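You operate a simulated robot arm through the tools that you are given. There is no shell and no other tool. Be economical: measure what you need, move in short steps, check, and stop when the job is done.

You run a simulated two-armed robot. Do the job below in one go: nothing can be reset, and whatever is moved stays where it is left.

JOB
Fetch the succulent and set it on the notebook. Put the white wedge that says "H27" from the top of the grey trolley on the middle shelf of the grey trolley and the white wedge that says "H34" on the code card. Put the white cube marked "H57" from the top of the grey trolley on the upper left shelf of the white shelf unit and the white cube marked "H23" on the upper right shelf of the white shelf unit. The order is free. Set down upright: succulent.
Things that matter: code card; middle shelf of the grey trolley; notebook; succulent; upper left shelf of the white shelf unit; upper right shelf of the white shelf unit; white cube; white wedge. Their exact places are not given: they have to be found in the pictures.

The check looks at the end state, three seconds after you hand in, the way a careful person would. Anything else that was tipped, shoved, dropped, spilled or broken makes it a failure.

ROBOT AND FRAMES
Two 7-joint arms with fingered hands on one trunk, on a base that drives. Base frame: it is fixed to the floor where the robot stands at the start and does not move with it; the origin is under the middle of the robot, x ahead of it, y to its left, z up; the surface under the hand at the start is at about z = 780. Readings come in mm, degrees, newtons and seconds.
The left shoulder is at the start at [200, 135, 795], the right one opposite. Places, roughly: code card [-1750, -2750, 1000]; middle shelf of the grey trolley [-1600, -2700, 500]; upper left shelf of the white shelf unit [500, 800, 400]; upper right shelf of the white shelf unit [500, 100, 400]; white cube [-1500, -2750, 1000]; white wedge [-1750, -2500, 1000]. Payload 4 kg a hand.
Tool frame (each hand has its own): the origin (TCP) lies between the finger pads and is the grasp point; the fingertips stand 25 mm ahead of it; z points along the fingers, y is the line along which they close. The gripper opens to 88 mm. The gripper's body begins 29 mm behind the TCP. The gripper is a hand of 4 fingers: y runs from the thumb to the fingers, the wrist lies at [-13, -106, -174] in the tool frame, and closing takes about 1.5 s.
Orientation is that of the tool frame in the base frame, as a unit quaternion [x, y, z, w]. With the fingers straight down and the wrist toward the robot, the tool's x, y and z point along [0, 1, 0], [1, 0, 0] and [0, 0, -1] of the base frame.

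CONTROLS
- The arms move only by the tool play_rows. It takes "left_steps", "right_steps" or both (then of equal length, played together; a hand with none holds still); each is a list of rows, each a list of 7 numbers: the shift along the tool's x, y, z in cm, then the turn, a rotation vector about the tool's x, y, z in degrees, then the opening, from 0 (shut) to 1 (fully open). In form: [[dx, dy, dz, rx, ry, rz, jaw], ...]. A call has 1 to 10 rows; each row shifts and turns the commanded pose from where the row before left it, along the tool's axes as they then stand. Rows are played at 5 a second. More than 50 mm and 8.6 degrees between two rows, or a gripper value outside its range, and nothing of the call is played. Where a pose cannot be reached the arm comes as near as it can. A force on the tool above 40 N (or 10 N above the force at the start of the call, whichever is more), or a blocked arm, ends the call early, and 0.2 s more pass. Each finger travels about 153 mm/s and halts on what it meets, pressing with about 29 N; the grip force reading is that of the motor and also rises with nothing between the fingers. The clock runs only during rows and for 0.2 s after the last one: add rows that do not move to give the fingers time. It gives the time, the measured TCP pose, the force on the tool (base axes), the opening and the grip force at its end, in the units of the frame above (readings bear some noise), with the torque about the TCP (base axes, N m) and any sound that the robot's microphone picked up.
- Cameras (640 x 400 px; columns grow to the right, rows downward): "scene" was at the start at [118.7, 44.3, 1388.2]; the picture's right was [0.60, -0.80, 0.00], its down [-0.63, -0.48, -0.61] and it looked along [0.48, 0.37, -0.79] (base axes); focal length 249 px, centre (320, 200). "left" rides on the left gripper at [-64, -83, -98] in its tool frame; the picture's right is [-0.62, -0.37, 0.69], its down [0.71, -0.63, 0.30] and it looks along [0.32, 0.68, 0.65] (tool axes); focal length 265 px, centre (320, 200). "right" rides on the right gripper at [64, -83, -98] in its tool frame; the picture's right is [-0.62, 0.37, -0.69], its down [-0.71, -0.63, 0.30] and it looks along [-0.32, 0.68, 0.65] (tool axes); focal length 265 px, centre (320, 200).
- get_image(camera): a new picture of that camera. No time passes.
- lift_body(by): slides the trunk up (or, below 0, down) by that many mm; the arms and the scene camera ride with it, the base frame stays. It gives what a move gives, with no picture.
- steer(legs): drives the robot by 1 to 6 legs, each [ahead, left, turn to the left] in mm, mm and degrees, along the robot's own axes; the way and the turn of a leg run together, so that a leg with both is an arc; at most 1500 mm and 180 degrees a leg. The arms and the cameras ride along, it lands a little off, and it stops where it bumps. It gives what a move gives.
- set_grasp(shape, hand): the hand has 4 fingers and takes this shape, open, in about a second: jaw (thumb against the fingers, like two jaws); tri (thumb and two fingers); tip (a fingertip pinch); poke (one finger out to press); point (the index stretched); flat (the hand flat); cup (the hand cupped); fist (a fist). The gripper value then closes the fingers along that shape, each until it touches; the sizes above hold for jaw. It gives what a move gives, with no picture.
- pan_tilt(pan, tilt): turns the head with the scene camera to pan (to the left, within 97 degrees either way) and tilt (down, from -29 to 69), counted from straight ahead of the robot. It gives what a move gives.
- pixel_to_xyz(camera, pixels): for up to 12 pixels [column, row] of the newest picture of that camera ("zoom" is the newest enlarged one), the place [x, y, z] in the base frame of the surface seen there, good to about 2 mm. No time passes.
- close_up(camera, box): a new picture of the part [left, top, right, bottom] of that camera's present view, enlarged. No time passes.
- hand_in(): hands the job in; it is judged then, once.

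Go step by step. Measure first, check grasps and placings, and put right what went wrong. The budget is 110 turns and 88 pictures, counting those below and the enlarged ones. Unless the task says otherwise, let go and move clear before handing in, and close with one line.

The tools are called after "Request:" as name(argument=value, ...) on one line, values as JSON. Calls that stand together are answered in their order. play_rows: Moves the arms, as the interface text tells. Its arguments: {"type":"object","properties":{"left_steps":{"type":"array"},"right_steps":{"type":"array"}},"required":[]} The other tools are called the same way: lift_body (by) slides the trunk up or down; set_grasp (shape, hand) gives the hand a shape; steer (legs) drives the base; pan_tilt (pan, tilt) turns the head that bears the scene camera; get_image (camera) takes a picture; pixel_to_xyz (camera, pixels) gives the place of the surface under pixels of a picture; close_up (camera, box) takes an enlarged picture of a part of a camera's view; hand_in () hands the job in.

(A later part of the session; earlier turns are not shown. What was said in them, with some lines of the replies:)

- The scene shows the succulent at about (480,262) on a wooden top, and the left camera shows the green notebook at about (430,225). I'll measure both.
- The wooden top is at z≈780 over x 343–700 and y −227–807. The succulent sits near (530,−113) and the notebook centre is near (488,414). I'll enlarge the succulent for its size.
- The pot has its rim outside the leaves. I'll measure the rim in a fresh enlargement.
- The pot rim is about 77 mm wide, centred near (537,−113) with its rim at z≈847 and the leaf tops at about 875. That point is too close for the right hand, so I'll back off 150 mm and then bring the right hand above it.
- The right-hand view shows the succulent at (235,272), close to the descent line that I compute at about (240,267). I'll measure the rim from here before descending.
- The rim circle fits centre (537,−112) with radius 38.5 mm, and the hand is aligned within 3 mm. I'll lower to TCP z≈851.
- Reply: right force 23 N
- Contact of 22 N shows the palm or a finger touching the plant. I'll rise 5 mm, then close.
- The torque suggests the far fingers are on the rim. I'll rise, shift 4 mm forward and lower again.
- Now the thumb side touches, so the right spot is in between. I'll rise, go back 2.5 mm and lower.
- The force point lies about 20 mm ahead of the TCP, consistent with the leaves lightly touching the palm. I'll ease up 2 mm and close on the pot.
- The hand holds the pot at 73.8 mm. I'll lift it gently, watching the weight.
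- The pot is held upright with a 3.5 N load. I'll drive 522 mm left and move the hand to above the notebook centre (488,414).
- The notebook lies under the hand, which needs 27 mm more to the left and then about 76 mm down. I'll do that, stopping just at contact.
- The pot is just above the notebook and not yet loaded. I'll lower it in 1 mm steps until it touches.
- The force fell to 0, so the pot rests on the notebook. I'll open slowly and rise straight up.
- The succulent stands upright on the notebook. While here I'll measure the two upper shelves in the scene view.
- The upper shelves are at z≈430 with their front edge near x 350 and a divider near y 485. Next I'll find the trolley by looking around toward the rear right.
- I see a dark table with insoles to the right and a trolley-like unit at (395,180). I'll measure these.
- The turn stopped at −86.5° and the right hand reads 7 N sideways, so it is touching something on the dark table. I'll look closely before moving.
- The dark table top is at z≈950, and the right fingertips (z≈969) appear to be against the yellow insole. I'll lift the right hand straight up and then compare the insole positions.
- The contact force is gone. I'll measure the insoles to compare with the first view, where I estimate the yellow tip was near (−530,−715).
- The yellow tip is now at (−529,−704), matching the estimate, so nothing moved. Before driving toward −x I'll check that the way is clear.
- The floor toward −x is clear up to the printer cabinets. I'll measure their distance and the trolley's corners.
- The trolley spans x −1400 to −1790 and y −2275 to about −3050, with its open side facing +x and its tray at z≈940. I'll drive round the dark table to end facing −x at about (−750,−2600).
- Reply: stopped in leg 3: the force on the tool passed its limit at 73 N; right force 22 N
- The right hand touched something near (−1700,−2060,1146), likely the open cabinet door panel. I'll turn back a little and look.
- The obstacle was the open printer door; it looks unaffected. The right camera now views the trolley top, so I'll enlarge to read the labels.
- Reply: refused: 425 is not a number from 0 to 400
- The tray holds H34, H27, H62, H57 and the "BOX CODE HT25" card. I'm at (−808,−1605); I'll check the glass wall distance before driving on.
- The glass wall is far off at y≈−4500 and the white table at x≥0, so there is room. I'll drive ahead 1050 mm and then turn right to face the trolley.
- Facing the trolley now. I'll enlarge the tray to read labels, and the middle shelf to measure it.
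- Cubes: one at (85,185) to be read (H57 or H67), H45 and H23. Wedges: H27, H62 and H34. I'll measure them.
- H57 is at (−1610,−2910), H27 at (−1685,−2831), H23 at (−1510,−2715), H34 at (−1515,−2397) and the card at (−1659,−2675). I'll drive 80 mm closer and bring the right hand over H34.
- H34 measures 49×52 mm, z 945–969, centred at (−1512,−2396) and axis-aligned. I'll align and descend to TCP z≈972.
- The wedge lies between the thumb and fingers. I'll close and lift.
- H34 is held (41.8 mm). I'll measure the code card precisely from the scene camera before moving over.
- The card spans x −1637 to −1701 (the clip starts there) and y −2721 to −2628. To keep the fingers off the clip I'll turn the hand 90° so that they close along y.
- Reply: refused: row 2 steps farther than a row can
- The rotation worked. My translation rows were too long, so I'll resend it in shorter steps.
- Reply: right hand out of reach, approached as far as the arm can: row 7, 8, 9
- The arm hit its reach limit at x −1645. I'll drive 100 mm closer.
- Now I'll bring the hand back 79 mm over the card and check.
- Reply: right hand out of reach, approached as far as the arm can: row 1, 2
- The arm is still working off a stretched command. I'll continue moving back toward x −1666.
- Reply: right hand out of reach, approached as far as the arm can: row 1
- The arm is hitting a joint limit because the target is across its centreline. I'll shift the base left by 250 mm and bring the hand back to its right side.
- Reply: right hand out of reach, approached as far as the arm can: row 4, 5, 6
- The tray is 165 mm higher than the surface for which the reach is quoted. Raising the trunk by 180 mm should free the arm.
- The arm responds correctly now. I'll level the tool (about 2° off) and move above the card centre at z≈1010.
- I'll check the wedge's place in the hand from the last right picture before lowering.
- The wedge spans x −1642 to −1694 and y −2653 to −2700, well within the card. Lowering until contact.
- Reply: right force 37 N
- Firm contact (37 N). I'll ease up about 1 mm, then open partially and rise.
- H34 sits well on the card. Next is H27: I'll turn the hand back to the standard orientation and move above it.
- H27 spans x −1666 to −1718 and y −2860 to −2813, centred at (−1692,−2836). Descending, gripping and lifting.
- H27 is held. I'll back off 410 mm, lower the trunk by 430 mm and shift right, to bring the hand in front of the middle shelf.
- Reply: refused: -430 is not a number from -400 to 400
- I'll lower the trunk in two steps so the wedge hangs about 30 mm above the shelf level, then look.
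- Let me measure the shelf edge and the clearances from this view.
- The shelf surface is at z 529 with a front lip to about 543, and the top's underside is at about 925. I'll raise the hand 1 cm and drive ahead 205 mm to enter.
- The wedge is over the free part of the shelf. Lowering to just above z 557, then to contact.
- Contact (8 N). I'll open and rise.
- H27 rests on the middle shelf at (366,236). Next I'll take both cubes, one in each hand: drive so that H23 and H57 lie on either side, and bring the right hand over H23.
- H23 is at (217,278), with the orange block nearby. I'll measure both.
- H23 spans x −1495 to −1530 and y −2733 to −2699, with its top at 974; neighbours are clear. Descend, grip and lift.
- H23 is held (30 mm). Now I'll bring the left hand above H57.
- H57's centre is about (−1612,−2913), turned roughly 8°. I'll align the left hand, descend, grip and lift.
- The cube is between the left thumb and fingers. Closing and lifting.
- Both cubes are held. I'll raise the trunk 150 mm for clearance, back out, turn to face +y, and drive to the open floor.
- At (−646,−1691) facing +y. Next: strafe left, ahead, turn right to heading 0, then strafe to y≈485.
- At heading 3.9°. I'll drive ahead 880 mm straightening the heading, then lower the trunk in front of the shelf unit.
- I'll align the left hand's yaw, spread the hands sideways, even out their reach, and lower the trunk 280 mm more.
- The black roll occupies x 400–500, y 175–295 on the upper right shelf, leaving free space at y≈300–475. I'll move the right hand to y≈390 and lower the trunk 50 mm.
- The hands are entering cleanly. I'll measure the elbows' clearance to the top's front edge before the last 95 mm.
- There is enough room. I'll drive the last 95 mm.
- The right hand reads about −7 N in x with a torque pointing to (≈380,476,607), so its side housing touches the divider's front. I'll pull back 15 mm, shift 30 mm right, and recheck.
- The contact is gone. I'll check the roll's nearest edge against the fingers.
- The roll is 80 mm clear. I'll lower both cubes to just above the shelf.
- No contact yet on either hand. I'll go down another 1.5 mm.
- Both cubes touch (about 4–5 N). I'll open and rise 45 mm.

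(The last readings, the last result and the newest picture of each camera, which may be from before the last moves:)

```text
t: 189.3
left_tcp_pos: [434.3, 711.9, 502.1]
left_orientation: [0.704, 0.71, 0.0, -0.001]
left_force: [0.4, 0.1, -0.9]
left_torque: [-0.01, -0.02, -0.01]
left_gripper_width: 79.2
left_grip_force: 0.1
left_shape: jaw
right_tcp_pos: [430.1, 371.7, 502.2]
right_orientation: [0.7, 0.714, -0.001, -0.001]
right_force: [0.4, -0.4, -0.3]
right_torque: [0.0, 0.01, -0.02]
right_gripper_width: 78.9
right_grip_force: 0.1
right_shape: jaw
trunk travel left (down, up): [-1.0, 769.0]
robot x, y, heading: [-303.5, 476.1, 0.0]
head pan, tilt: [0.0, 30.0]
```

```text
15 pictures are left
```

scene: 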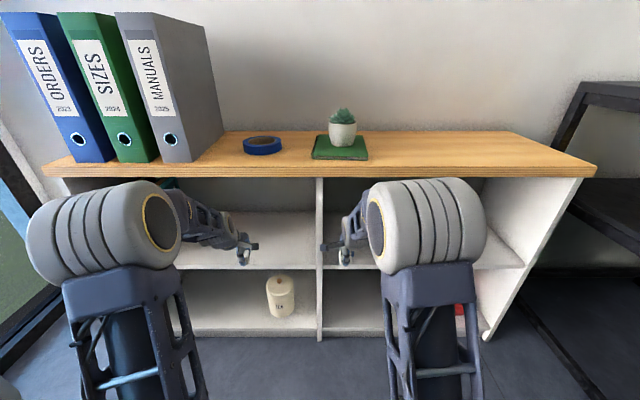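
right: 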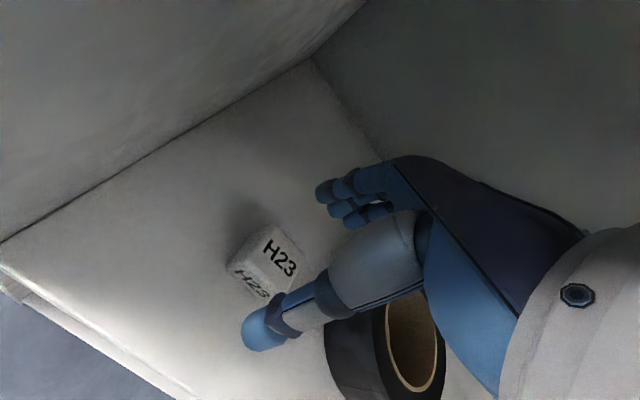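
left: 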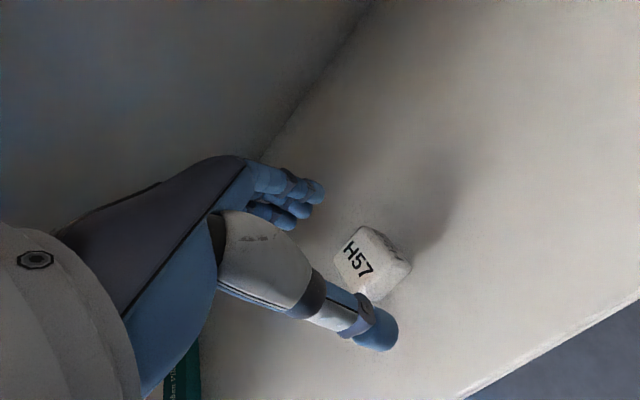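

Both cubes stand on their shelves. I'll rise 1.5 cm more, back straight out, and check the final state.

Request:
play_rows(left_steps=[[0, 0, -1.5, 0, 0, 0, 0.9], [0, 0, 0, 0, 0, 0, 0.9]], right_steps=[[0, 0, -1.5, 0, 0, 0, 0.9], [0, 0, 0, 0, 0, 0, 0.9]])

Request:
steer(legs=[[-350, 0, 0]])

Request:
get_image(camera="scene")

Request:
close_up(camera="scene", box=[220, 100, 440, 270])

```text
t: 189.9
left_tcp_pos: [432.9, 711.0, 517.0]
left_orientation: [0.704, 0.71, 0.0, 0.0]
left_force: [0.1, 0.2, -0.4]
left_torque: [-0.04, 0.0, 0.0]
left_gripper_width: 79.0
left_grip_force: 0.1
left_shape: jaw
right_tcp_pos: [430.6, 368.9, 518.4]
right_orientation: [0.7, 0.714, -0.001, 0.0]
right_force: [0.1, 0.3, -0.4]
right_torque: [0.01, -0.01, -0.03]
right_gripper_width: 78.8
right_grip_force: 0.1
right_shape: jaw
trunk travel left (down, up): [-1.0, 769.0]
robot x, y, heading: [-299.4, 478.1, -0.1]
head pan, tilt: [0.0, 30.0]
```

```text
t: 192.2
left_tcp_pos: [78.2, 714.5, 516.9]
left_orientation: [0.702, 0.712, -0.001, 0.001]
left_force: [-0.3, -0.4, -0.5]
left_torque: [0.0, 0.03, -0.01]
left_gripper_width: 78.9
left_grip_force: 0.1
left_shape: jaw
right_tcp_pos: [76.0, 373.0, 517.4]
right_orientation: [0.698, 0.716, -0.001, -0.001]
right_force: [0.8, 0.9, -0.4]
right_torque: [-0.01, 0.01, 0.0]
right_gripper_width: 79.1
right_grip_force: 0.0
right_shape: jaw
trunk travel left (down, up): [-1.0, 769.0]
robot x, y, heading: [-653.7, 475.8, 0.4]
head pan, tilt: [0.0, 30.0]
```

```text
14 pictures are left
```

scene: 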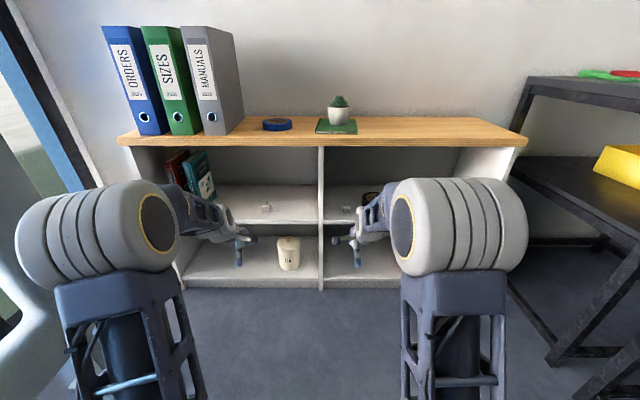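

```text
2.35 times, centred on (330, 185) of scene
```

zoom: 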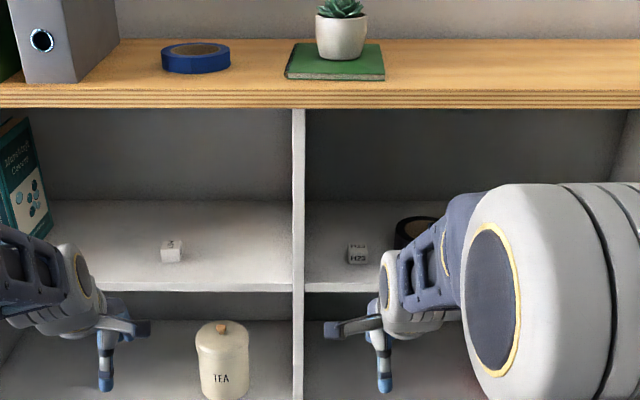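

The enlarged view shows the succulent upright on the notebook and the H57 and H23 cubes on their upper shelves. The wedges H34 and H27 were already seen in place, the hands are clear, and I'm handing in.

Request:
hand_in()

```text
The job is handed in.
```

I put all five items in place and handed the job in: the succulent upright on the notebook, H34 on the code card, H27 on the trolley's middle shelf, H57 on the upper left shelf and H23 on the upper right shelf. Along the way the robot bumped the yellow insole, the open printer door (73 N) and the shelf divider; the insole measured the same position afterwards, and the door and divider showed no visible change.
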